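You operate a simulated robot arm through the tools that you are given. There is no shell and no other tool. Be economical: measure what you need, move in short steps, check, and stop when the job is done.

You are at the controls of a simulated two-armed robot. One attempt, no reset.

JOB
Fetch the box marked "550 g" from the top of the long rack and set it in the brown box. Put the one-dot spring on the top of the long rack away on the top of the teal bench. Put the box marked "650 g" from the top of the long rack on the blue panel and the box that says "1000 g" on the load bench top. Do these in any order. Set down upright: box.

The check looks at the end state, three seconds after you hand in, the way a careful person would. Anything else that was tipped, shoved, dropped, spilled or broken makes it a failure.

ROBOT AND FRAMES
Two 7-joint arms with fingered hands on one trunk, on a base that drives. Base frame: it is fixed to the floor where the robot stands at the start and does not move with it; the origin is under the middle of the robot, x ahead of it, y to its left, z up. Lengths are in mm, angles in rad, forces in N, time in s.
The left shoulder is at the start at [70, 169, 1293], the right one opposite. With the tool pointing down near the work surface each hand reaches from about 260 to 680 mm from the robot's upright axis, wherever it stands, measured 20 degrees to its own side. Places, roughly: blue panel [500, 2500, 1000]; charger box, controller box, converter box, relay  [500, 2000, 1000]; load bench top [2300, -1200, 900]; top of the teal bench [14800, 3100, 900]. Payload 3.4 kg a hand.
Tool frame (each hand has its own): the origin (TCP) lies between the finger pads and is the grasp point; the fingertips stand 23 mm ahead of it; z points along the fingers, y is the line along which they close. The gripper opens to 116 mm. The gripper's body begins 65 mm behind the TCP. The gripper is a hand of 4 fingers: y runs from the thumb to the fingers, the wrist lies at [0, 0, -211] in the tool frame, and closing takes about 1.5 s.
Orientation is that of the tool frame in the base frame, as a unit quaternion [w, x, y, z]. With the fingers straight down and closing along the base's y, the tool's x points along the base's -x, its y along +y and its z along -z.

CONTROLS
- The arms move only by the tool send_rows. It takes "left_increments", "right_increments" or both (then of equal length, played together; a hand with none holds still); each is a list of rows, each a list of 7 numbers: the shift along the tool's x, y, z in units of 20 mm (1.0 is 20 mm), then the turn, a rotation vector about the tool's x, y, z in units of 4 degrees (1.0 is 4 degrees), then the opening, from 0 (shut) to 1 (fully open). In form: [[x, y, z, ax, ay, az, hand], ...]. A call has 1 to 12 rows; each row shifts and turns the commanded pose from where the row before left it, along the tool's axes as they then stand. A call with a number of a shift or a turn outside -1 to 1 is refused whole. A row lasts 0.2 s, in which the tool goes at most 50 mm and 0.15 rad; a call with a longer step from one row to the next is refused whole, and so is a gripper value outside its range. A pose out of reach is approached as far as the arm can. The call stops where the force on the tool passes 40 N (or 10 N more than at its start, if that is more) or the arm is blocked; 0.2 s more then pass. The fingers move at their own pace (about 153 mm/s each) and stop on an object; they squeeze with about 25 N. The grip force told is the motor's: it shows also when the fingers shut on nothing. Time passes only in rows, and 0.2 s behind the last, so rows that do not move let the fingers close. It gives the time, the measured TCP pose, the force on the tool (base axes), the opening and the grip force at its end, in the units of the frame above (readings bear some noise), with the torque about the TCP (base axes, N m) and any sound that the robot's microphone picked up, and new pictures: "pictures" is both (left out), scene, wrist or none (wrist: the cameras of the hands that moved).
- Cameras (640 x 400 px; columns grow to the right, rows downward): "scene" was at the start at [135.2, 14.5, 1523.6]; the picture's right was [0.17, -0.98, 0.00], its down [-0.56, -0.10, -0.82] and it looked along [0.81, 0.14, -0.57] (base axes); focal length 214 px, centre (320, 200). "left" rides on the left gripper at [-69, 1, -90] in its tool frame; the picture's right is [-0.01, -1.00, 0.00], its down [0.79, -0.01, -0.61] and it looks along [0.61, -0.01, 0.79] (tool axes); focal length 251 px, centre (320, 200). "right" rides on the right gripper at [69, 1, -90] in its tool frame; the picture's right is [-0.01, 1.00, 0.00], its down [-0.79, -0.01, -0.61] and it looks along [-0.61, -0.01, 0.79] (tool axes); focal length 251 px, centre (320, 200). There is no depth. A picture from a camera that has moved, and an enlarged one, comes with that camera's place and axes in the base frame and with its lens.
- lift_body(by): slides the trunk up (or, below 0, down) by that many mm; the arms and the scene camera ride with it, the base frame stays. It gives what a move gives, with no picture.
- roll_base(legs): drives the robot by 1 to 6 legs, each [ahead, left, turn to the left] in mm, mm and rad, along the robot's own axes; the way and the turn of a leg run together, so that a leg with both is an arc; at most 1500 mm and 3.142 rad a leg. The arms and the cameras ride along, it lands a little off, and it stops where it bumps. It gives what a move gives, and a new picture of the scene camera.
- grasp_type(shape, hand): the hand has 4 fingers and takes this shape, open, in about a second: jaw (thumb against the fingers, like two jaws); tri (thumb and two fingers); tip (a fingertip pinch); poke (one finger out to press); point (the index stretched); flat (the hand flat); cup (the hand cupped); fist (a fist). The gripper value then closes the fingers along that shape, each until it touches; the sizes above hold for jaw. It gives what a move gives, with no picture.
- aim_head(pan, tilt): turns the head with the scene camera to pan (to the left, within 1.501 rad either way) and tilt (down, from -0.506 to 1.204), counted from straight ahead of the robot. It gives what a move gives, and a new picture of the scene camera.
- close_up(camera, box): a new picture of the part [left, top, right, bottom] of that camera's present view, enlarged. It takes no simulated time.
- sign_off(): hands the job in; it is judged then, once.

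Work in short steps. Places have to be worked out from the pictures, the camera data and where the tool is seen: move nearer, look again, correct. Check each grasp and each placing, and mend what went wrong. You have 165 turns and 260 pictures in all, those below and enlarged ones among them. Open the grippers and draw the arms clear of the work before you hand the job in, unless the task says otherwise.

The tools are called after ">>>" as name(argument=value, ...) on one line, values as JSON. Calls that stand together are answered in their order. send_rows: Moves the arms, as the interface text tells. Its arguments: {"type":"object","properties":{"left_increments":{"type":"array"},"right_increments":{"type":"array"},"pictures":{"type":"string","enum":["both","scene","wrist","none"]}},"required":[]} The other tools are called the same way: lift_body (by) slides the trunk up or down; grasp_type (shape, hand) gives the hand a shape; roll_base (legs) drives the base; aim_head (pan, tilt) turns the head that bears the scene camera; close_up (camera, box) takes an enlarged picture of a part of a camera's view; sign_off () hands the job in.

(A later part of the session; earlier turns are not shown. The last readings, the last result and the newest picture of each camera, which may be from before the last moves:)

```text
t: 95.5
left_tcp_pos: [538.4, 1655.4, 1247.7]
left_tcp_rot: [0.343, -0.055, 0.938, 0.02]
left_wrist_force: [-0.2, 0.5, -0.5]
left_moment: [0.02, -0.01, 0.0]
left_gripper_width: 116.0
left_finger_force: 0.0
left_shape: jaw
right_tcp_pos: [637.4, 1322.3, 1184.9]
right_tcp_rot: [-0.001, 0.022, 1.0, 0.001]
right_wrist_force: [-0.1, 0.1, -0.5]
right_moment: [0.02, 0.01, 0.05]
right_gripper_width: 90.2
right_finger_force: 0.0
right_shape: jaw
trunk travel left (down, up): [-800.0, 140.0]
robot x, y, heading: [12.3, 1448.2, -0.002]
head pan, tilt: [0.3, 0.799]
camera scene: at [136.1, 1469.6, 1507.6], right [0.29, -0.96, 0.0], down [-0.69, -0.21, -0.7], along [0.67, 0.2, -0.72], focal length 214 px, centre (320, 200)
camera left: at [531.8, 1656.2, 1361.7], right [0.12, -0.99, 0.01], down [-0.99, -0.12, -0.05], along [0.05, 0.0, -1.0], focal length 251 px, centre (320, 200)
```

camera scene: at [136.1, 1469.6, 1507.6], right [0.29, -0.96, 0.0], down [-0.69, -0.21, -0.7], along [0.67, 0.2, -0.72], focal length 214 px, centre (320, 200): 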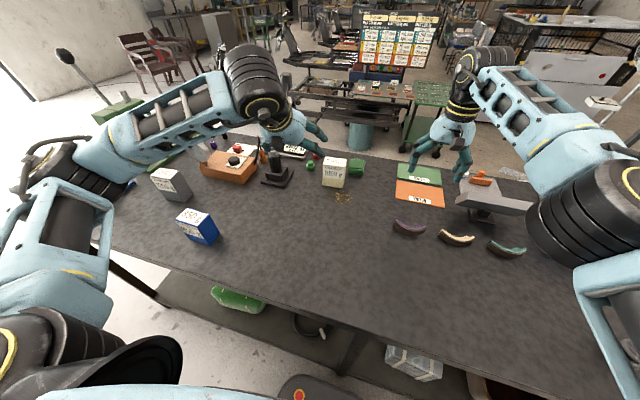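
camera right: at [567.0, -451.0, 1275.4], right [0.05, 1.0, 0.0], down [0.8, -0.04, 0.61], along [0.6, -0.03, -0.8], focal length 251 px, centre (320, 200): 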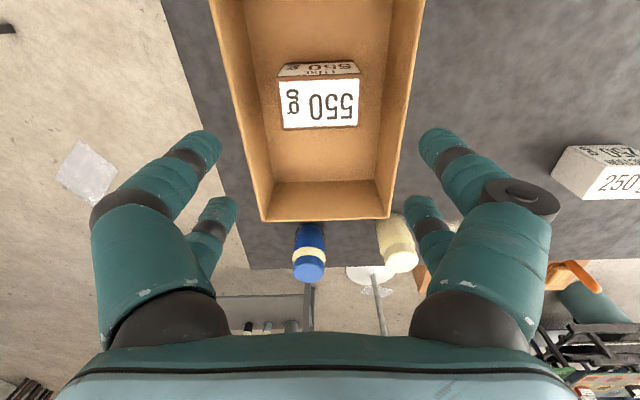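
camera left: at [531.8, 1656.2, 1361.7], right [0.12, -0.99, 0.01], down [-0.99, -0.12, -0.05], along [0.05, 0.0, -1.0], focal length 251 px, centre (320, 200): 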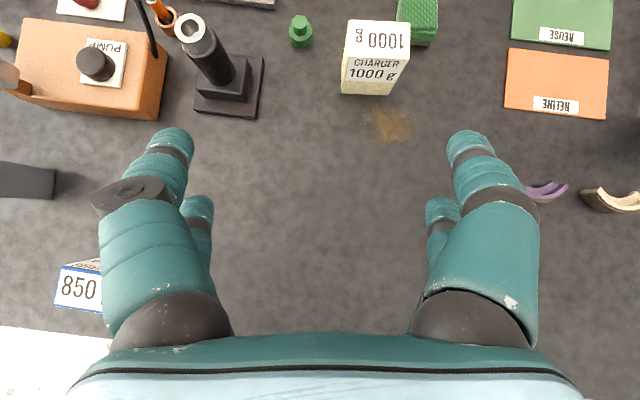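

The tilted wrist view puts the 1000 g box top centre at (765, 1607), z≈1043, yaw matching the hand. I move to a stand-off 120 mm back along the finger direction.

>>> send_rows(left_increments=[[-0.5, -1, 0.8, 0, 0, 0, 1], [-0.43, -1, 1, 0, 0, 0, 1], [0, -1, 1, 0, 0, 0, 1], [0, -0.79, 1, 0, 0, 0, 1], [0, 0, 1, 0, 0, 0, 1], [0, 0, 1, 0, 0, 0, 1], [0, 0, 1, 0, 0, 0, 1], [0, 0, 1, 0, 0, 0, 1], [0, 0, 1, 0, 0, 0, 1], [0, 0, 1, 0, 0, 0, 1]], pictures="both")

```text
t: 97.7
left_tcp_pos: [686.5, 1595.8, 1108.5]
left_tcp_rot: [0.341, -0.056, 0.938, 0.02]
left_wrist_force: [0.9, 0.6, -0.3]
left_moment: [0.0, 0.04, -0.03]
left_gripper_width: 116.1
left_finger_force: 0.1
left_shape: jaw
right_tcp_pos: [637.4, 1323.1, 1185.3]
right_tcp_rot: [-0.002, 0.022, 1.0, 0.0]
right_wrist_force: [-0.3, -0.1, -1.0]
right_moment: [0.0, 0.01, 0.04]
right_gripper_width: 90.0
right_finger_force: 0.2
right_shape: jaw
trunk travel left (down, up): [-800.0, 140.0]
robot x, y, heading: [9.9, 1447.7, -0.005]
head pan, tilt: [0.3, 0.799]
camera scene: at [137.3, 1469.1, 1507.5], right [0.29, -0.96, 0.0], down [-0.69, -0.21, -0.7], along [0.67, 0.2, -0.72], focal length 214 px, centre (320, 200)
camera left: at [681.2, 1596.6, 1222.2], right [0.12, -0.99, 0.01], down [-0.99, -0.12, -0.05], along [0.05, 0.0, -1.0], focal length 251 px, centre (320, 200)
```

scene: 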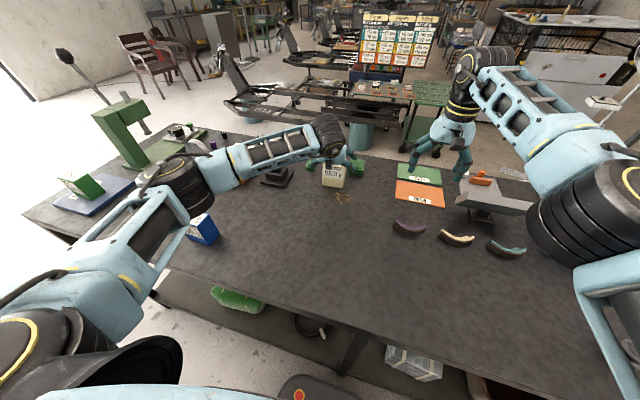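
left: 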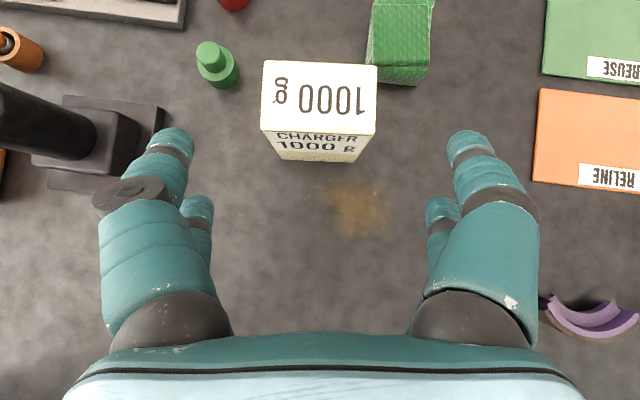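

The box is centred between the fingers. I advance 115 mm along the fingers.

>>> send_rows(left_increments=[[0, 0, 1, 0, 0, 0, 1], [0, 0, 1, 0, 0, 0, 1], [0, 0, 1, 0, 0, 0, 1], [0, 0, 1, 0, 0, 0, 1], [0, 0, 1, 0, 0, 0, 1], [0, 0, 0.8, 0, 0, 0, 1]], pictures="both")

```text
t: 99.1
left_tcp_pos: [761.6, 1606.7, 1021.3]
left_tcp_rot: [0.341, -0.055, 0.938, 0.02]
left_wrist_force: [-1.1, 0.2, 0.4]
left_moment: [-0.05, -0.02, 0.01]
left_gripper_width: 115.8
left_finger_force: 0.1
left_shape: jaw
right_tcp_pos: [636.7, 1323.0, 1183.2]
right_tcp_rot: [0.0, 0.022, 1.0, 0.001]
right_wrist_force: [-0.6, -0.7, 0.1]
right_moment: [0.04, -0.03, 0.03]
right_gripper_width: 90.3
right_finger_force: 0.1
right_shape: jaw
trunk travel left (down, up): [-800.0, 140.0]
robot x, y, heading: [7.9, 1446.4, -0.003]
head pan, tilt: [0.3, 0.799]
camera scene: at [136.9, 1468.7, 1507.5], right [0.29, -0.96, 0.0], down [-0.69, -0.21, -0.7], along [0.67, 0.2, -0.72], focal length 214 px, centre (320, 200)
camera left: at [755.2, 1605.8, 1134.0], right [0.12, -0.99, 0.01], down [-0.99, -0.12, -0.05], along [0.05, 0.0, -1.0], focal length 251 px, centre (320, 200)
```

scene: 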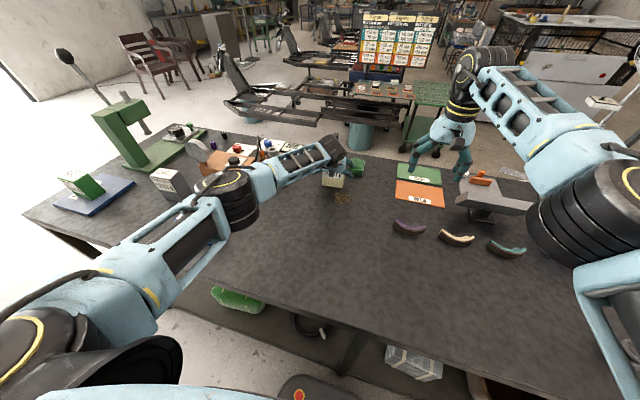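
left: 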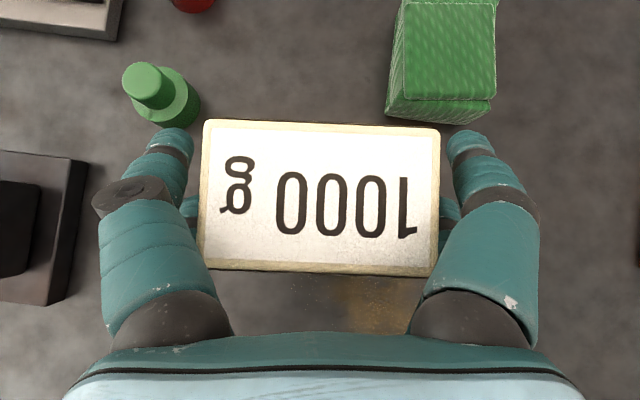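

Aligned; I close and lift straight up.

>>> send_rows(left_increments=[[0, 0, 0, 0, 0, 0, 0], [0, 0, 0, 0, 0, 0, 0], [0, 0, 0, 0, 0, 0, 0], [0, 0, 0, 0, 0, 0, 0], [0, 0, 0, 0, 0, 0, 0], [0, 0, 0, 0, 0, 0, 0], [-0.643, 0, -0.766, 0, 0, 0, 0], [-0.643, 0, -0.766, 0, 0, 0, 0], [-0.643, 0, -0.766, 0, 0, 0, 0], [-0.643, 0, -0.766, 0, 0, 0, 0], [-0.643, 0, -0.766, 0, 0, 0, 0], [-0.643, 0, -0.766, 0, 0, 0, 0]], pictures="both")

```text
t: 101.7
left_tcp_pos: [762.8, 1606.2, 1139.7]
left_tcp_rot: [0.341, -0.056, 0.938, 0.02]
left_wrist_force: [-0.6, -0.3, -9.6]
left_moment: [0.01, -0.01, -0.02]
left_gripper_width: 73.8
left_finger_force: 24.9
left_shape: jaw
right_tcp_pos: [638.1, 1322.1, 1183.5]
right_tcp_rot: [-0.002, 0.022, 1.0, 0.002]
right_wrist_force: [0.3, -0.1, -0.4]
right_moment: [-0.03, -0.01, -0.01]
right_gripper_width: 90.2
right_finger_force: 0.1
right_shape: jaw
trunk travel left (down, up): [-800.0, 140.0]
robot x, y, heading: [11.0, 1448.2, -0.003]
head pan, tilt: [0.3, 0.799]
camera scene: at [138.6, 1469.6, 1507.3], right [0.29, -0.96, 0.0], down [-0.69, -0.21, -0.7], along [0.67, 0.2, -0.72], focal length 214 px, centre (320, 200)
camera left: at [756.5, 1606.5, 1253.2], right [0.12, -0.99, 0.01], down [-0.99, -0.12, -0.04], along [0.05, 0.0, -1.0], focal length 251 px, centre (320, 200)
```

scene: 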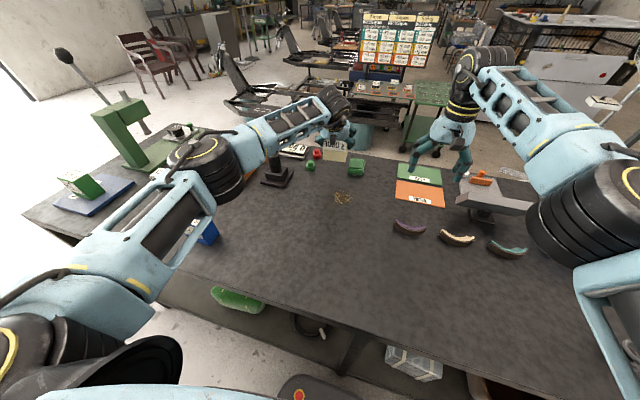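
left: 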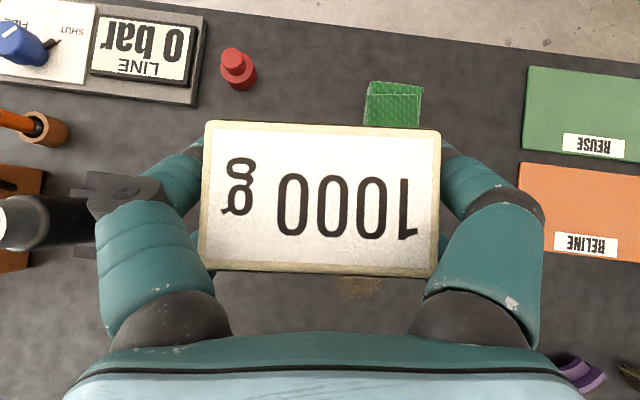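

Held upright (9.6 N). I draw the hand back toward the robot, keeping the tilt so the box stays upright.

>>> send_rows(left_increments=[[-0.643, 0, -0.766, 0, 0, 0, 0], [-0.643, 0, -0.766, 0, 0, 0, 0], [0.766, 0, -0.643, 0, 0, 0, 0], [0.766, 0, -0.643, 0, 0, 0, 0], [0.766, 0, -0.643, 0, 0, 0, 0], [0.766, 0, -0.643, 0, 0, 0, 0], [0.766, 0, -0.643, 0, 0, 0, 0], [0.766, 0, -0.643, 0, 0, 0, 0], [0.766, 0, -0.643, 0, 0, 0, 0], [0.766, 0, -0.643, 0, 0, 0, 0], [0.766, 0, -0.643, 0, 0, 0, 0], [0.766, 0, -0.643, 0, 0, 0, 0]], pictures="none")

>>> roll_base(legs=[[-10, -430, 0]])

>>> aim_head(pan=-0.3, tilt=0.85)

```text
t: 104.3
left_tcp_pos: [560.8, 1582.4, 1180.5]
left_tcp_rot: [0.341, -0.056, 0.938, 0.02]
left_wrist_force: [-0.1, -0.1, -10.0]
left_moment: [-0.03, 0.03, 0.0]
left_gripper_width: 73.9
left_finger_force: 25.6
left_shape: jaw
right_tcp_pos: [637.9, 1322.9, 1184.9]
right_tcp_rot: [-0.001, 0.022, 1.0, 0.002]
right_wrist_force: [0.2, -0.3, 0.5]
right_moment: [0.01, -0.02, 0.01]
right_gripper_width: 90.1
right_finger_force: 0.0
right_shape: jaw
trunk travel left (down, up): [-800.0, 140.0]
robot x, y, heading: [10.4, 1449.2, 0.001]
head pan, tilt: [0.3, 0.799]
```

```text
t: 107.0
left_tcp_pos: [552.0, 1153.1, 1179.6]
left_tcp_rot: [0.34, -0.057, 0.939, 0.02]
left_wrist_force: [0.9, -0.8, -9.7]
left_moment: [0.0, -0.04, 0.0]
left_gripper_width: 73.5
left_finger_force: 25.0
left_shape: jaw
right_tcp_pos: [628.6, 892.2, 1184.4]
right_tcp_rot: [-0.001, 0.021, 1.0, 0.0]
right_wrist_force: [0.3, -0.6, -0.1]
right_moment: [0.0, -0.02, -0.02]
right_gripper_width: 90.1
right_finger_force: 0.1
right_shape: jaw
trunk travel left (down, up): [-800.0, 140.0]
robot x, y, heading: [3.2, 1012.4, -0.005]
head pan, tilt: [0.3, 0.799]
camera scene: at [127.7, 1039.9, 1507.3], right [0.29, -0.96, 0.0], down [-0.69, -0.21, -0.7], along [0.67, 0.2, -0.72], focal length 214 px, centre (320, 200)
```

scene: 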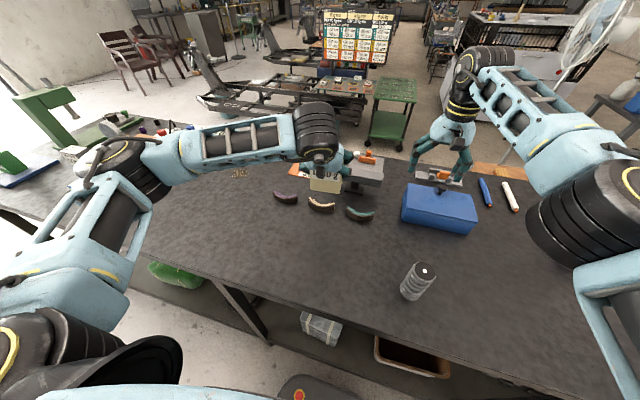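

```text
t: 108.0
left_tcp_pos: [551.9, 1149.9, 1179.3]
left_tcp_rot: [0.34, -0.056, 0.938, 0.019]
left_wrist_force: [0.2, 0.3, -10.4]
left_moment: [0.01, 0.01, -0.02]
left_gripper_width: 73.7
left_finger_force: 25.1
left_shape: jaw
right_tcp_pos: [627.2, 892.8, 1185.0]
right_tcp_rot: [-0.001, 0.02, 1.0, 0.0]
right_wrist_force: [-0.2, -0.9, 0.1]
right_moment: [-0.01, 0.01, -0.03]
right_gripper_width: 90.0
right_finger_force: 0.2
right_shape: jaw
trunk travel left (down, up): [-800.0, 140.0]
robot x, y, heading: [-3.7, 1016.9, -0.0]
head pan, tilt: [-0.3, 0.85]
camera scene: at [125.2, 991.4, 1503.4], right [-0.3, -0.96, 0.0], down [-0.72, 0.22, -0.66], along [0.63, -0.2, -0.75], focal length 214 px, centre (320, 200)
```

scene: 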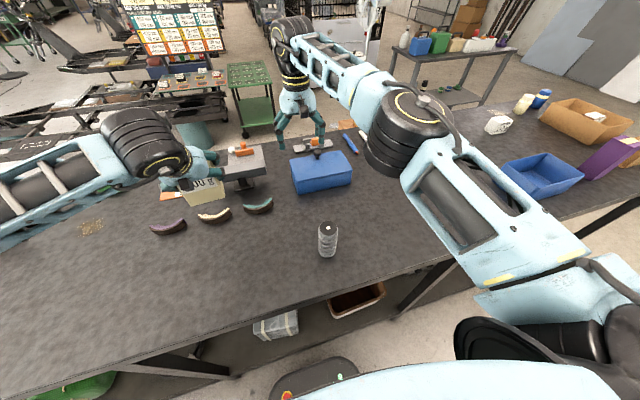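

The spring stands at about (398, 890), ~115 tall, ~50 across. I zoom to verify the dot count.

>>> close_up(camera="scene", box=[280, 200, 380, 270])

>>> send_rows(right_increments=[[1, 0, 0, 0, 0, 0, 1], [1, 0, 0, 0, 0, 0, 1], [1, 0, 0, 0, 0, 0, 1], [1, 0, 0, 0, 0, 0, 1], [1, 0, 0, 0, 0, 0, 1], [1, 0, 0, 0, 0, 0, 1], [1, 0, 0, 0, 0, 0, 1], [1, 0, 0, 0, 0, 0, 1], [1, 0, 0, 0, 0, 0, 1], [1, 0, 0, 0, 0, 0, 1], [1, 0, 0, 0, 0, 0, 1]], pictures="wrist")

```text
5.71 times, centred on (330, 235) of scene
camera zoom: at [125.2, 991.4, 1503.4], right [-0.3, -0.96, 0.0], down [-0.72, 0.22, -0.66], along [0.63, -0.2, -0.75], focal length 1226 px, centre (263, 0)
```

zoom: 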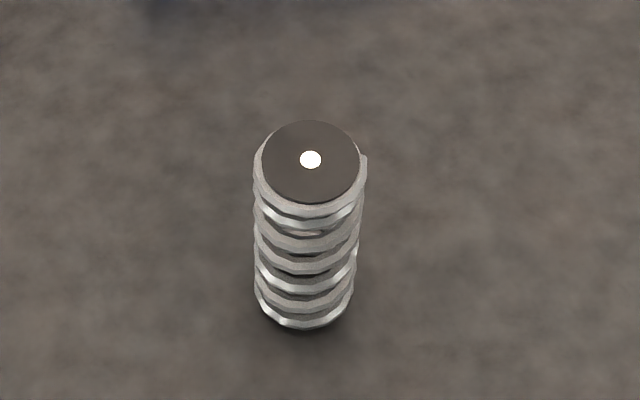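

```text
t: 110.4
left_tcp_pos: [551.4, 1152.2, 1179.1]
left_tcp_rot: [0.341, -0.057, 0.938, 0.02]
left_wrist_force: [0.1, 0.4, -9.8]
left_moment: [-0.01, 0.01, -0.03]
left_gripper_width: 73.8
left_finger_force: 24.7
left_shape: jaw
right_tcp_pos: [407.1, 901.1, 1186.0]
right_tcp_rot: [-0.001, 0.02, 1.0, 0.001]
right_wrist_force: [0.2, 0.8, 0.8]
right_moment: [0.0, 0.0, 0.0]
right_gripper_width: 115.9
right_finger_force: 0.1
right_shape: jaw
trunk travel left (down, up): [-800.0, 140.0]
robot x, y, heading: [-1.5, 1011.6, -0.001]
head pan, tilt: [-0.3, 0.85]
camera right: at [339.0, 905.3, 1275.0], right [0.05, 1.0, 0.0], down [0.8, -0.04, 0.6], along [0.6, -0.03, -0.8], focal length 251 px, centre (320, 200)
```

right: 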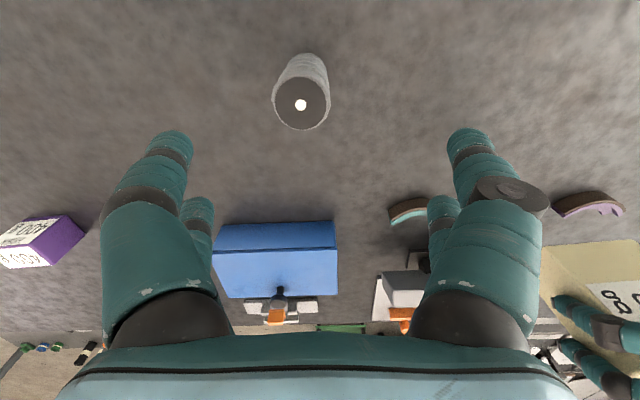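

One dot confirmed. Triangulated top centre (397, 887, ~1068). I align and go down to z≈1036, then close.

>>> send_rows(right_increments=[[0.5, -0.7, 0.5, 0, 0, 0, 1], [0, 0, 1, 0, 0, 0, 1], [0, 0, 1, 0, 0, 0, 1], [0, 0, 1, 0, 0, 0, 1], [0, 0, 1, 0, 0, 0, 1], [0, 0, 1, 0, 0, 0, 1], [0, 0, 1, 0, 0, 0, 1], [0, 0, 0.9, 0, 0, 0, 1]], pictures="wrist")

```text
t: 112.2
left_tcp_pos: [552.5, 1150.4, 1180.1]
left_tcp_rot: [0.341, -0.056, 0.938, 0.019]
left_wrist_force: [-0.5, -0.3, -10.2]
left_moment: [-0.03, -0.01, 0.01]
left_gripper_width: 73.7
left_finger_force: 24.6
left_shape: jaw
right_tcp_pos: [398.4, 887.9, 1036.5]
right_tcp_rot: [-0.002, 0.021, 1.0, 0.001]
right_wrist_force: [0.2, 0.2, 0.8]
right_moment: [0.0, -0.01, 0.01]
right_gripper_width: 116.0
right_finger_force: 0.1
right_shape: jaw
trunk travel left (down, up): [-800.0, 140.0]
robot x, y, heading: [-0.7, 1017.5, 0.002]
head pan, tilt: [-0.3, 0.85]
camera right: at [329.3, 891.9, 1126.9], right [0.05, 1.0, 0.0], down [0.8, -0.04, 0.6], along [0.6, -0.03, -0.8], focal length 251 px, centre (320, 200)
```

right: 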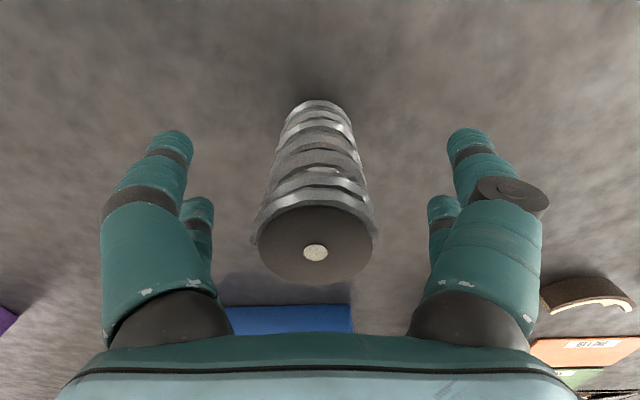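

Centred. I close and lift.

>>> send_rows(right_increments=[[0, 0, 0, 0, 0, 0, 0], [0, 0, 0, 0, 0, 0, 0], [0, 0, 0, 0, 0, 0, 0], [0, 0, 0, 0, 0, 0, 0], [0, 0, 0, 0, 0, 0, 0], [0, 0, 0, 0, 0, 0, 0], [0, 0, 0, 0, 0, 0, 0], [0, 0, -0.5, 0, 0, 0, 0], [0, 0, -1, 0, 0, 0, 0], [0, 0, -1, 0, 0, 0, 0], [0, 0, -1, 0, 0, 0, 0]], pictures="wrist")

>>> send_rows(right_increments=[[0, 0, -1, 0, 0, 0, 0], [0, 0, -1, 0, 0, 0, 0], [0, 0, -1, 0, 0, 0, 0], [0, 0, -1, 0, 0, 0, 0], [0, 0, -1, 0, 0, 0, 0], [0, 0, -1, 0, 0, 0, 0], [0, 0, -1, 0, 0, 0, 0], [0, 0, -1, 0, 0, 0, 0], [0, 0, -1, 0, 0, 0, 0]], pictures="scene")

```text
t: 114.6
left_tcp_pos: [552.3, 1150.9, 1179.3]
left_tcp_rot: [0.34, -0.056, 0.938, 0.02]
left_wrist_force: [0.1, -0.2, -9.2]
left_moment: [0.0, 0.0, -0.03]
left_gripper_width: 73.9
left_finger_force: 25.1
left_shape: jaw
right_tcp_pos: [398.0, 888.3, 1108.0]
right_tcp_rot: [-0.002, 0.022, 1.0, 0.0]
right_wrist_force: [0.5, -0.4, -2.6]
right_moment: [0.02, 0.01, 0.0]
right_gripper_width: 28.3
right_finger_force: 24.7
right_shape: jaw
trunk travel left (down, up): [-800.0, 140.0]
robot x, y, heading: [2.8, 1013.7, 0.001]
head pan, tilt: [-0.3, 0.85]
camera right: at [330.1, 892.1, 1197.5], right [0.05, 1.0, 0.0], down [0.8, -0.04, 0.6], along [0.6, -0.03, -0.8], focal length 251 px, centre (320, 200)
```

right: 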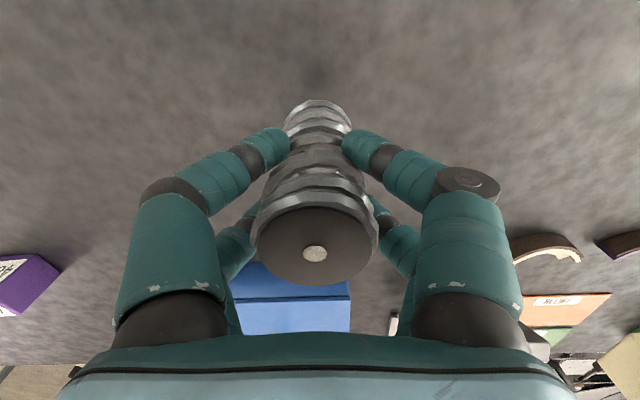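

```text
t: 116.6
left_tcp_pos: [552.8, 1150.7, 1179.7]
left_tcp_rot: [0.341, -0.056, 0.938, 0.02]
left_wrist_force: [-0.4, 0.5, -10.1]
left_moment: [0.03, -0.02, 0.03]
left_gripper_width: 73.7
left_finger_force: 24.8
left_shape: jaw
right_tcp_pos: [398.0, 886.6, 1288.6]
right_tcp_rot: [-0.002, 0.021, 1.0, 0.001]
right_wrist_force: [-0.4, -0.4, -1.6]
right_moment: [0.0, 0.01, -0.04]
right_gripper_width: 27.5
right_finger_force: 25.0
right_shape: jaw
trunk travel left (down, up): [-800.0, 140.0]
robot x, y, heading: [-3.5, 1016.0, -0.002]
head pan, tilt: [-0.3, 0.85]
camera scene: at [124.9, 991.4, 1503.3], right [-0.3, -0.95, 0.0], down [-0.72, 0.22, -0.66], along [0.63, -0.2, -0.75], focal length 214 px, centre (320, 200)
```

scene: 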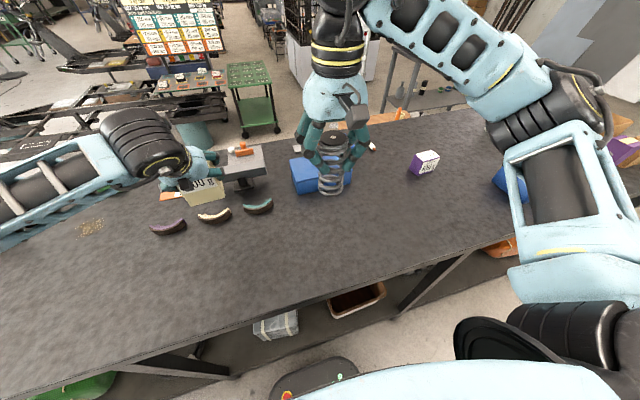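

The spring is held. Now with 1000 g (left) and spring (right) I back off 480 mm, then drive right past the rack's end toward the load bench.

>>> roll_base(legs=[[-480, 0, 0], [0, -1130, 0], [0, -1130, 0]])

>>> aim_head(pan=0.0, tilt=0.45)

```text
t: 130.1
left_tcp_pos: [81.3, -1088.1, 1180.0]
left_tcp_rot: [0.341, -0.058, 0.938, 0.021]
left_wrist_force: [-0.6, -0.3, -10.2]
left_moment: [-0.01, -0.02, 0.01]
left_gripper_width: 73.7
left_finger_force: 25.0
left_shape: jaw
right_tcp_pos: [-73.7, -1351.7, 1287.3]
right_tcp_rot: [-0.002, 0.019, 1.0, 0.0]
right_wrist_force: [0.0, 0.6, -2.7]
right_moment: [0.02, -0.01, 0.0]
right_gripper_width: 27.6
right_finger_force: 25.1
right_shape: jaw
trunk travel left (down, up): [-800.0, 140.0]
robot x, y, heading: [-473.6, -1225.0, 0.001]
head pan, tilt: [-0.3, 0.85]
camera scene: at [-346.5, -1249.1, 1503.3], right [-0.29, -0.96, 0.0], down [-0.72, 0.22, -0.66], along [0.63, -0.19, -0.75], focal length 214 px, centre (320, 200)
```

scene: 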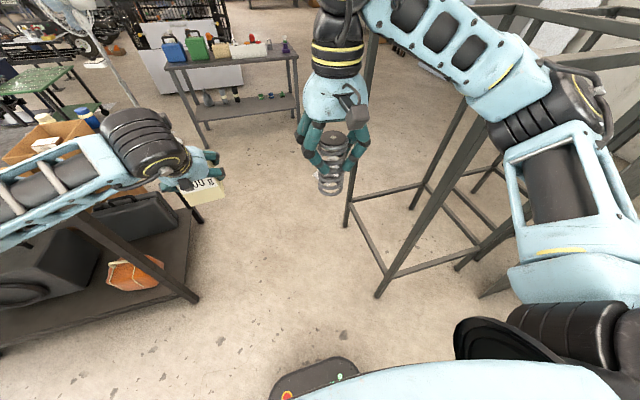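

```text
t: 130.9
left_tcp_pos: [79.6, -1088.7, 1179.9]
left_tcp_rot: [0.341, -0.058, 0.938, 0.02]
left_wrist_force: [-0.5, -0.5, -10.2]
left_moment: [0.0, 0.02, 0.02]
left_gripper_width: 73.8
left_finger_force: 24.7
left_shape: jaw
right_tcp_pos: [-74.3, -1353.3, 1286.7]
right_tcp_rot: [-0.002, 0.019, 1.0, 0.002]
right_wrist_force: [-0.5, -0.4, -2.8]
right_moment: [0.0, 0.01, -0.02]
right_gripper_width: 27.6
right_finger_force: 24.7
right_shape: jaw
trunk travel left (down, up): [-800.0, 140.0]
robot x, y, heading: [-469.9, -1228.1, 0.004]
head pan, tilt: [0.0, 0.45]
camera scene: at [-329.3, -1227.1, 1537.6], right [0.0, -1.0, 0.0], down [-0.44, 0.0, -0.9], along [0.9, 0.0, -0.44], focal length 214 px, centre (320, 200)
```

scene: 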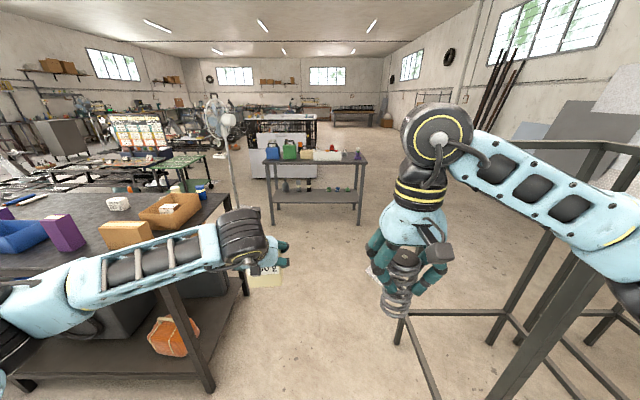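

The bench with jugs (front edge x≈1862, y −680…−1700) is the load bench. A steel frame stands at y≈-1780 on the right, so I shift left to y≈-1100, raise the trunk, and drive ahead.

>>> lift_body(by=120)

>>> roll_base(legs=[[0, 125, 0], [1000, 0, 0]])

```text
t: 132.4
left_tcp_pos: [80.9, -1088.6, 1300.6]
left_tcp_rot: [0.341, -0.058, 0.938, 0.02]
left_wrist_force: [0.5, 0.8, -10.0]
left_moment: [0.0, 0.04, 0.01]
left_gripper_width: 74.0
left_finger_force: 25.1
left_shape: jaw
right_tcp_pos: [-72.4, -1353.5, 1406.6]
right_tcp_rot: [-0.002, 0.019, 1.0, 0.0]
right_wrist_force: [-1.0, 0.3, -2.0]
right_moment: [-0.01, -0.02, 0.01]
right_gripper_width: 27.3
right_finger_force: 24.7
right_shape: jaw
trunk travel left (down, up): [-920.0, 20.0]
robot x, y, heading: [-471.8, -1228.2, -0.002]
head pan, tilt: [0.0, 0.45]
```

```text
t: 138.5
left_tcp_pos: [1081.2, -971.2, 1299.6]
left_tcp_rot: [0.342, -0.054, 0.938, 0.019]
left_wrist_force: [-0.2, 0.3, -10.2]
left_moment: [-0.01, -0.04, 0.02]
left_gripper_width: 73.7
left_finger_force: 24.8
left_shape: jaw
right_tcp_pos: [923.6, -1234.2, 1408.3]
right_tcp_rot: [-0.001, 0.023, 1.0, 0.001]
right_wrist_force: [-0.7, -0.1, -2.1]
right_moment: [0.01, 0.0, 0.0]
right_gripper_width: 27.6
right_finger_force: 25.1
right_shape: jaw
trunk travel left (down, up): [-920.0, 20.0]
robot x, y, heading: [528.2, -1104.2, -0.005]
head pan, tilt: [0.0, 0.45]
camera scene: at [669.0, -1105.2, 1657.9], right [-0.01, -1.0, 0.0], down [-0.44, 0.0, -0.9], along [0.9, -0.01, -0.44], focal length 214 px, centre (320, 200)
```

scene: 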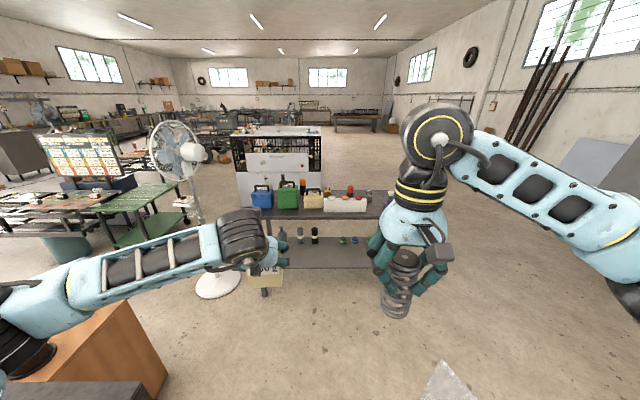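

I zoom on the bench top to find a free spot.

>>> close_up(camera="scene", box=[220, 160, 420, 300])

>>> roll_base(legs=[[700, -100, 0]])

>>> aim_head(pan=0.0, tilt=0.7)

```text
2.86 times, centred on (320, 230) of scene
camera zoom: at [669.0, -1105.2, 1657.9], right [-0.01, -1.0, 0.0], down [-0.44, 0.0, -0.9], along [0.9, -0.01, -0.44], focal length 613 px, centre (320, 114)
```

zoom: 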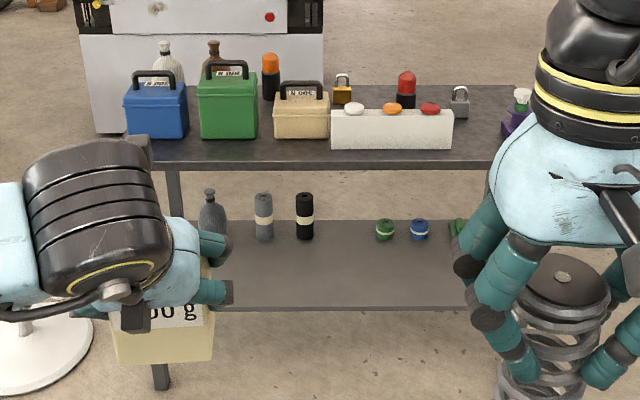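

```text
t: 142.4
left_tcp_pos: [1782.9, -1076.0, 1301.5]
left_tcp_rot: [0.342, -0.053, 0.938, 0.019]
left_wrist_force: [0.4, 0.9, -9.0]
left_moment: [0.03, 0.0, 0.04]
left_gripper_width: 73.8
left_finger_force: 25.2
left_shape: jaw
right_tcp_pos: [1625.3, -1338.7, 1407.5]
right_tcp_rot: [-0.001, 0.025, 1.0, 0.001]
right_wrist_force: [-0.2, 0.5, -2.1]
right_moment: [0.0, 0.0, -0.02]
right_gripper_width: 27.8
right_finger_force: 25.1
right_shape: jaw
trunk travel left (down, up): [-920.0, 20.0]
robot x, y, heading: [1227.5, -1211.6, -0.008]
head pan, tilt: [0.0, 0.45]
camera scene: at [1371.2, -1210.3, 1657.9], right [-0.01, -1.0, 0.0], down [-0.44, 0.0, -0.9], along [0.9, -0.01, -0.44], focal length 214 px, centre (320, 200)
```

scene: 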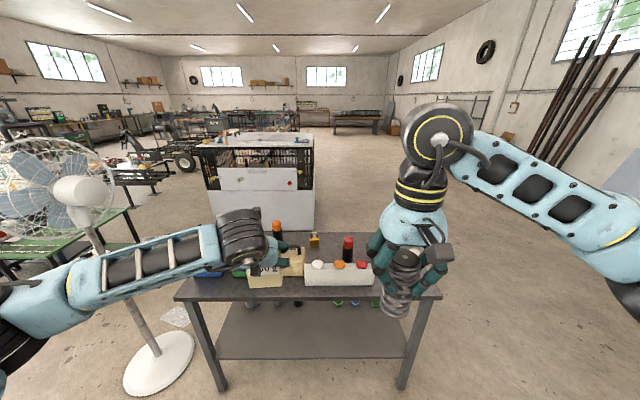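

```text
t: 143.1
left_tcp_pos: [1782.8, -1075.7, 1299.5]
left_tcp_rot: [0.341, -0.053, 0.938, 0.019]
left_wrist_force: [0.8, -0.3, -9.7]
left_moment: [-0.01, 0.0, -0.01]
left_gripper_width: 73.4
left_finger_force: 24.5
left_shape: jaw
right_tcp_pos: [1627.4, -1340.1, 1408.3]
right_tcp_rot: [-0.002, 0.024, 1.0, 0.001]
right_wrist_force: [-0.8, -0.6, -2.6]
right_moment: [0.0, 0.01, 0.01]
right_gripper_width: 27.6
right_finger_force: 25.0
right_shape: jaw
trunk travel left (down, up): [-920.0, 20.0]
robot x, y, heading: [1229.2, -1209.7, -0.007]
head pan, tilt: [0.0, 0.7]
camera scene: at [1366.2, -1210.5, 1635.6], right [-0.01, -1.0, 0.0], down [-0.64, 0.0, -0.76], along [0.76, -0.01, -0.64], focal length 214 px, centre (320, 200)
```

scene: 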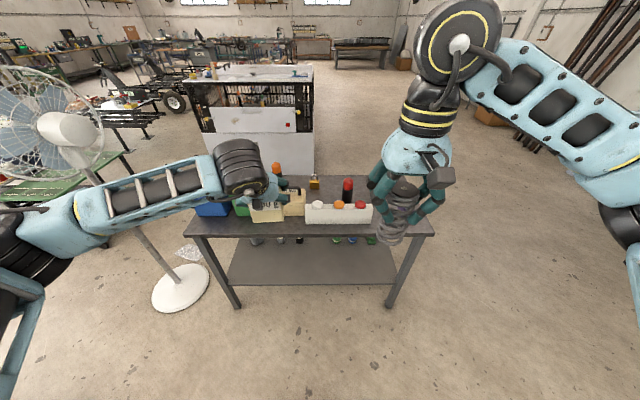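

The bench top is near z≈880 with front edge x≈2015. There is a free strip in front of the green jug (y≈-860, x 2015–2130). I drive so the left hand comes above there, and look with the wrist camera.

>>> roll_base(legs=[[0, 217, 0.007], [250, 0, 0]])

>>> close_up(camera="left", box=[0, 0, 640, 400])

>>> close_up(camera="scene", box=[140, 130, 460, 330])

```text
t: 146.2
left_tcp_pos: [2029.8, -852.6, 1300.6]
left_tcp_rot: [0.342, -0.057, 0.938, 0.02]
left_wrist_force: [-1.4, -0.2, -9.0]
left_moment: [-0.01, -0.04, 0.02]
left_gripper_width: 73.9
left_finger_force: 25.9
left_shape: jaw
right_tcp_pos: [1875.3, -1117.3, 1407.6]
right_tcp_rot: [0.0, 0.019, 1.0, 0.001]
right_wrist_force: [-0.7, 0.2, -3.0]
right_moment: [-0.02, 0.0, 0.0]
right_gripper_width: 27.6
right_finger_force: 25.7
right_shape: jaw
trunk travel left (down, up): [-920.0, 20.0]
robot x, y, heading: [1484.6, -989.3, 0.004]
head pan, tilt: [0.0, 0.7]
camera scene: at [1612.5, -991.8, 1636.1], right [0.0, -1.0, 0.0], down [-0.64, 0.0, -0.77], along [0.77, 0.0, -0.64], focal length 214 px, centre (320, 200)
```

scene: 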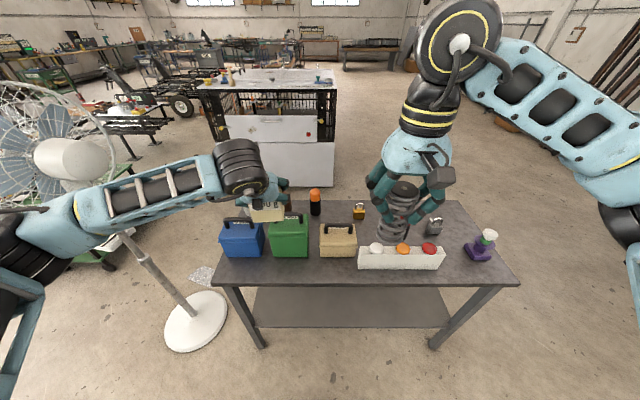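

```text
1.00 times, centred on (320, 200) of left
camera zoom: at [2024.1, -853.1, 1415.4], right [0.13, -0.99, 0.01], down [-0.99, -0.13, -0.05], along [0.05, 0.0, -1.0], focal length 251 px, centre (320, 200)
```

zoom: 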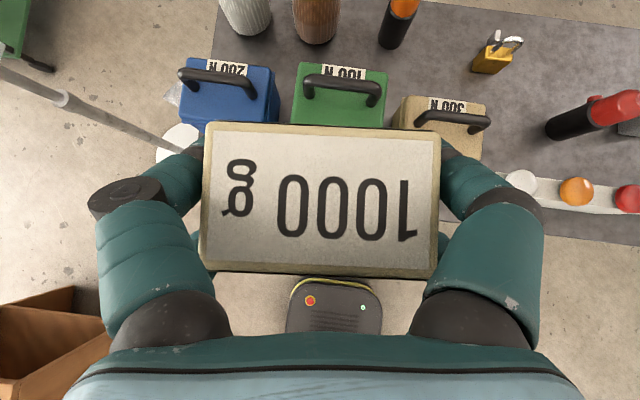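

```text
2.00 times, centred on (300, 230) of scene
camera zoom: at [1612.5, -991.8, 1636.1], right [0.0, -1.0, 0.0], down [-0.64, 0.0, -0.77], along [0.77, 0.0, -0.64], focal length 429 px, centre (360, 140)
```

zoom: 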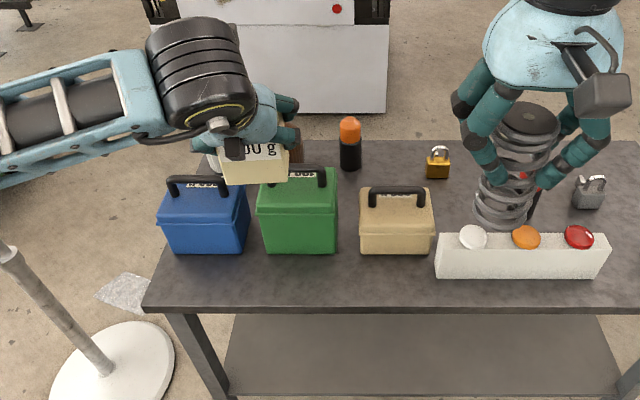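

The strip is x 2019–2142 in front of the "100 N" box. I move forward 40 mm to x≈2070 and lower the trunk 300 mm.

>>> send_rows(left_increments=[[-0.766, -0.1, 0.643, 0, 0, 0, 0], [-0.766, -0.1, 0.643, 0, 0, 0, 0], [0, 0, 0, 0, 0, 0, 0]], pictures="none")

>>> lift_body(by=-300)

>>> aim_head(pan=0.2, tilt=0.6)

>>> close_up(camera="left", box=[0, 0, 640, 400])

```text
t: 147.1
left_tcp_pos: [2075.3, -851.8, 1299.6]
left_tcp_rot: [0.34, -0.058, 0.938, 0.02]
left_wrist_force: [-0.1, -0.4, -9.3]
left_moment: [0.01, 0.0, -0.04]
left_gripper_width: 73.5
left_finger_force: 24.3
left_shape: jaw
right_tcp_pos: [1879.9, -1117.3, 1406.5]
right_tcp_rot: [-0.002, 0.018, 1.0, 0.001]
right_wrist_force: [0.1, 0.3, -2.5]
right_moment: [0.05, 0.0, -0.02]
right_gripper_width: 27.5
right_finger_force: 25.2
right_shape: jaw
trunk travel left (down, up): [-920.0, 20.0]
robot x, y, heading: [1479.3, -988.9, 0.005]
head pan, tilt: [0.0, 0.7]
```

```text
t: 150.1
left_tcp_pos: [2074.7, -851.2, 1000.1]
left_tcp_rot: [0.341, -0.058, 0.938, 0.02]
left_wrist_force: [-0.5, 0.6, -10.7]
left_moment: [0.03, 0.0, 0.01]
left_gripper_width: 73.6
left_finger_force: 25.3
left_shape: jaw
right_tcp_pos: [1881.0, -1118.2, 1106.6]
right_tcp_rot: [-0.002, 0.018, 1.0, 0.001]
right_wrist_force: [0.3, -1.0, -1.9]
right_moment: [0.02, 0.0, -0.01]
right_gripper_width: 27.7
right_finger_force: 25.3
right_shape: jaw
trunk travel left (down, up): [-620.0, 320.0]
robot x, y, heading: [1481.2, -991.6, 0.002]
head pan, tilt: [0.0, 0.7]
```

```text
t: 150.8
left_tcp_pos: [2072.8, -852.5, 999.3]
left_tcp_rot: [0.34, -0.058, 0.939, 0.02]
left_wrist_force: [0.9, -0.5, -10.1]
left_moment: [-0.01, -0.02, 0.02]
left_gripper_width: 73.8
left_finger_force: 24.8
left_shape: jaw
right_tcp_pos: [1879.8, -1117.1, 1106.6]
right_tcp_rot: [-0.002, 0.02, 1.0, 0.001]
right_wrist_force: [0.5, 0.5, -2.5]
right_moment: [0.03, -0.01, -0.01]
right_gripper_width: 27.5
right_finger_force: 25.0
right_shape: jaw
trunk travel left (down, up): [-620.0, 320.0]
robot x, y, heading: [1482.0, -987.5, 0.002]
head pan, tilt: [0.201, 0.6]
camera scene: at [1619.2, -973.6, 1344.1], right [0.2, -0.98, 0.0], down [-0.56, -0.11, -0.82], along [0.81, 0.17, -0.57], focal length 214 px, centre (320, 200)
```

scene: 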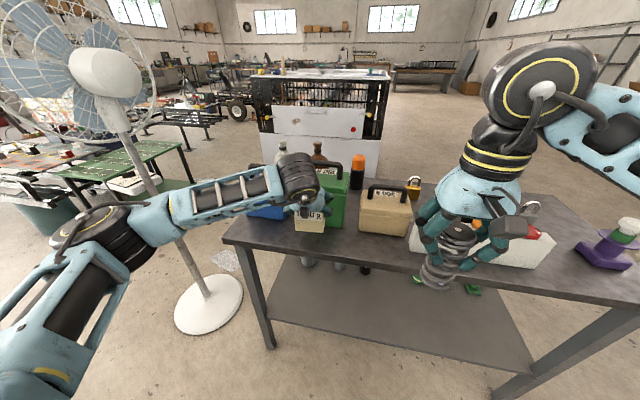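

```text
1.00 times, centred on (320, 200) of left
camera zoom: at [2068.5, -851.6, 1113.6], right [0.13, -0.99, 0.01], down [-0.99, -0.13, -0.04], along [0.04, 0.0, -1.0], focal length 251 px, centre (320, 200)
```

zoom: 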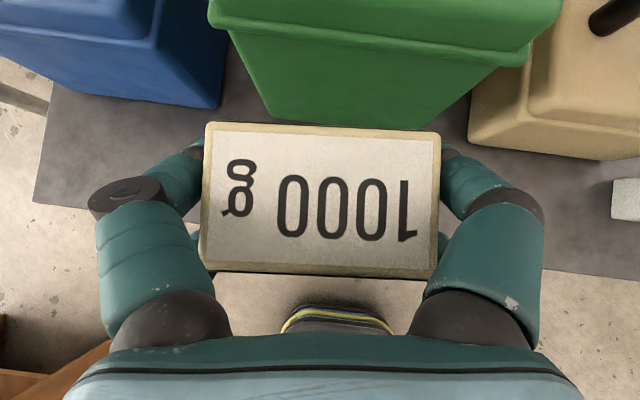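

The front edge is near x≈2040 and the green box's front at ≈2147, so I go 12 mm further in, then lower gently.

>>> send_rows(left_increments=[[-0.46, -0.06, 0.386, 0, 0, 0, 0], [0.643, 0, 0.766, 0, 0, 0, 0], [0.45, 0, 0.536, 0, 0, 0, 0], [0, 0, 0, 0, 0, 0, 0]], pictures="both")

```text
t: 151.8
left_tcp_pos: [2085.5, -852.3, 967.2]
left_tcp_rot: [0.34, -0.058, 0.939, 0.02]
left_wrist_force: [0.0, 0.5, -10.5]
left_moment: [-0.01, 0.0, -0.01]
left_gripper_width: 73.9
left_finger_force: 24.9
left_shape: jaw
right_tcp_pos: [1880.0, -1118.4, 1106.4]
right_tcp_rot: [-0.001, 0.019, 1.0, 0.001]
right_wrist_force: [-0.6, 1.0, -2.6]
right_moment: [0.01, -0.01, 0.01]
right_gripper_width: 27.6
right_finger_force: 25.0
right_shape: jaw
trunk travel left (down, up): [-620.0, 320.0]
robot x, y, heading: [1483.6, -995.9, -0.003]
head pan, tilt: [0.201, 0.6]
camera scene: at [1619.2, -973.6, 1344.2], right [0.2, -0.98, 0.0], down [-0.55, -0.11, -0.82], along [0.81, 0.17, -0.57], focal length 214 px, centre (320, 200)
camera left: at [2080.6, -851.3, 1079.7], right [0.13, -0.99, 0.01], down [-0.99, -0.13, -0.04], along [0.04, 0.0, -1.0], focal length 251 px, centre (320, 200)
```

scene: 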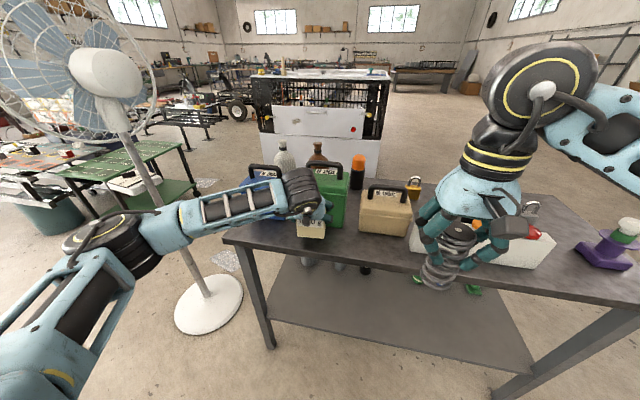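
left: 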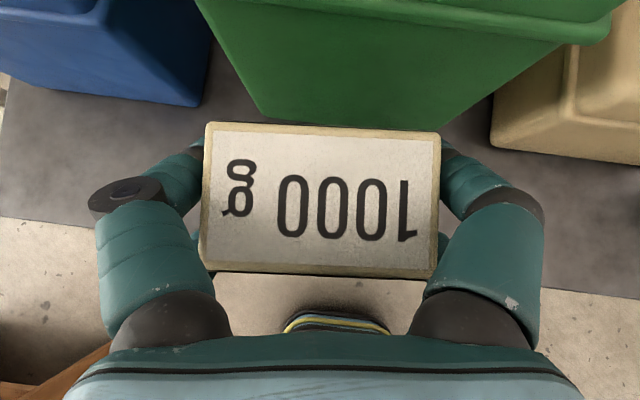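

Well inside the strip. I creep down until contact.

>>> send_rows(left_increments=[[0.129, 0, 0.153, 0, 0, 0, 0], [0.129, 0, 0.153, 0, 0, 0, 0], [0.096, 0, 0.115, 0, 0, 0, 0], [0, 0, 0, 0, 0, 0, 0]], pictures="none")

```text
t: 152.8
left_tcp_pos: [2085.3, -852.1, 955.1]
left_tcp_rot: [0.339, -0.058, 0.939, 0.021]
left_wrist_force: [-0.1, -0.5, -9.4]
left_moment: [0.02, 0.01, 0.01]
left_gripper_width: 73.9
left_finger_force: 24.6
left_shape: jaw
right_tcp_pos: [1880.2, -1116.8, 1106.3]
right_tcp_rot: [-0.002, 0.019, 1.0, 0.001]
right_wrist_force: [0.4, 0.6, -1.4]
right_moment: [0.0, 0.04, 0.0]
right_gripper_width: 27.3
right_finger_force: 24.6
right_shape: jaw
trunk travel left (down, up): [-620.0, 320.0]
robot x, y, heading: [1478.8, -990.6, -0.0]
head pan, tilt: [0.201, 0.6]
```

>>> send_rows(left_increments=[[0.129, 0, 0.153, 0, 0, 0, 0], [0.129, 0, 0.153, 0, 0, 0, 0], [0.064, 0, 0.077, 0, 0, 0, 0], [0, 0, 0, 0, 0, 0, 0]], pictures="wrist")

```text
t: 153.8
left_tcp_pos: [2086.7, -851.6, 944.1]
left_tcp_rot: [0.34, -0.058, 0.938, 0.02]
left_wrist_force: [0.2, -0.4, -10.2]
left_moment: [-0.03, 0.02, 0.02]
left_gripper_width: 73.8
left_finger_force: 25.3
left_shape: jaw
right_tcp_pos: [1880.6, -1116.9, 1106.9]
right_tcp_rot: [-0.001, 0.018, 1.0, 0.001]
right_wrist_force: [0.3, 0.1, -2.3]
right_moment: [0.04, 0.01, 0.02]
right_gripper_width: 27.6
right_finger_force: 25.0
right_shape: jaw
trunk travel left (down, up): [-620.0, 320.0]
robot x, y, heading: [1480.7, -991.8, 0.002]
head pan, tilt: [0.201, 0.6]
camera left: at [2080.2, -851.2, 1058.3], right [0.13, -0.99, 0.01], down [-0.99, -0.13, -0.04], along [0.04, 0.0, -1.0], focal length 251 px, centre (320, 200)
```

left: 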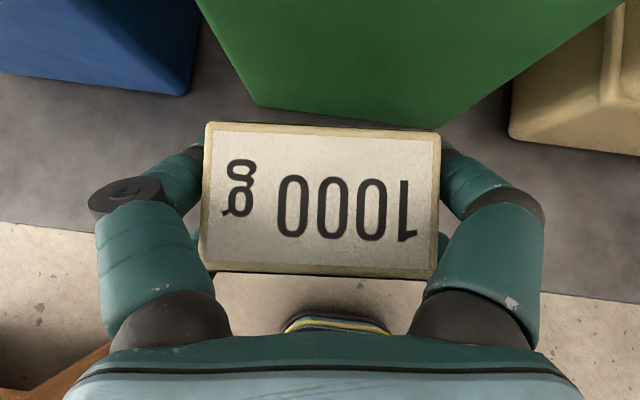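

>>> send_rows(left_increments=[[0.129, 0, 0.153, 0, 0, 0, 0], [0.129, 0, 0.153, 0, 0, 0, 0], [0.064, 0, 0.077, 0, 0, 0, 0], [0, 0, 0, 0, 0, 0, 0]], pictures="none")

```text
t: 154.8
left_tcp_pos: [2086.8, -850.9, 934.0]
left_tcp_rot: [0.34, -0.057, 0.939, 0.02]
left_wrist_force: [-0.5, -0.4, -10.9]
left_moment: [0.01, 0.01, 0.01]
left_gripper_width: 73.7
left_finger_force: 25.3
left_shape: jaw
right_tcp_pos: [1880.9, -1117.9, 1106.9]
right_tcp_rot: [-0.002, 0.019, 1.0, 0.001]
right_wrist_force: [-0.7, 0.4, -3.1]
right_moment: [-0.01, 0.0, 0.02]
right_gripper_width: 27.9
right_finger_force: 24.7
right_shape: jaw
trunk travel left (down, up): [-620.0, 320.0]
robot x, y, heading: [1484.6, -991.9, -0.003]
head pan, tilt: [0.201, 0.6]
```

Still free; I check the gap in the scene view.

>>> close_up(camera="scene", box=[240, 160, 420, 280])

>>> send_rows(left_increments=[[0.096, 0, 0.115, 0, 0, 0, 0], [0.096, 0, 0.115, 0, 0, 0, 0], [0.096, 0, 0.115, 0, 0, 0, 0], [0, 0, 0, 0, 0, 0, 0]], pictures="none")

```text
3.33 times, centred on (330, 220) of scene
camera zoom: at [1619.3, -973.5, 1344.2], right [0.2, -0.98, 0.0], down [-0.56, -0.11, -0.82], along [0.81, 0.17, -0.57], focal length 715 px, centre (287, 133)
```

zoom: 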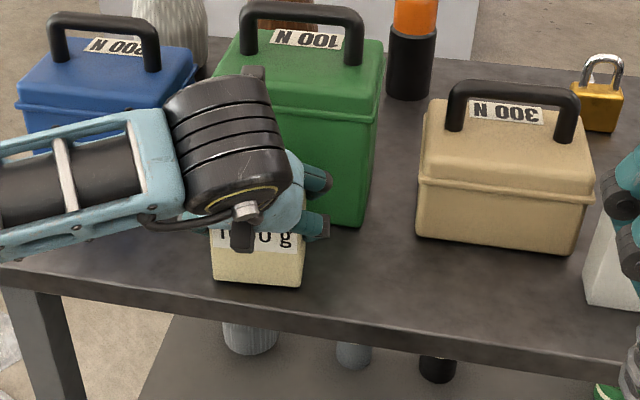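

```text
t: 155.8
left_tcp_pos: [2085.5, -852.0, 930.5]
left_tcp_rot: [0.344, -0.059, 0.937, 0.02]
left_wrist_force: [12.9, 3.9, 22.5]
left_moment: [0.29, -0.12, -0.15]
left_gripper_width: 73.5
left_finger_force: 24.9
left_shape: jaw
right_tcp_pos: [1877.0, -1117.3, 1109.7]
right_tcp_rot: [-0.001, 0.019, 1.0, 0.002]
right_wrist_force: [0.4, -0.1, -2.8]
right_moment: [-0.02, -0.01, 0.01]
right_gripper_width: 27.4
right_finger_force: 24.8
right_shape: jaw
trunk travel left (down, up): [-620.0, 320.0]
robot x, y, heading: [1485.6, -992.9, 0.004]
head pan, tilt: [0.201, 0.6]
```

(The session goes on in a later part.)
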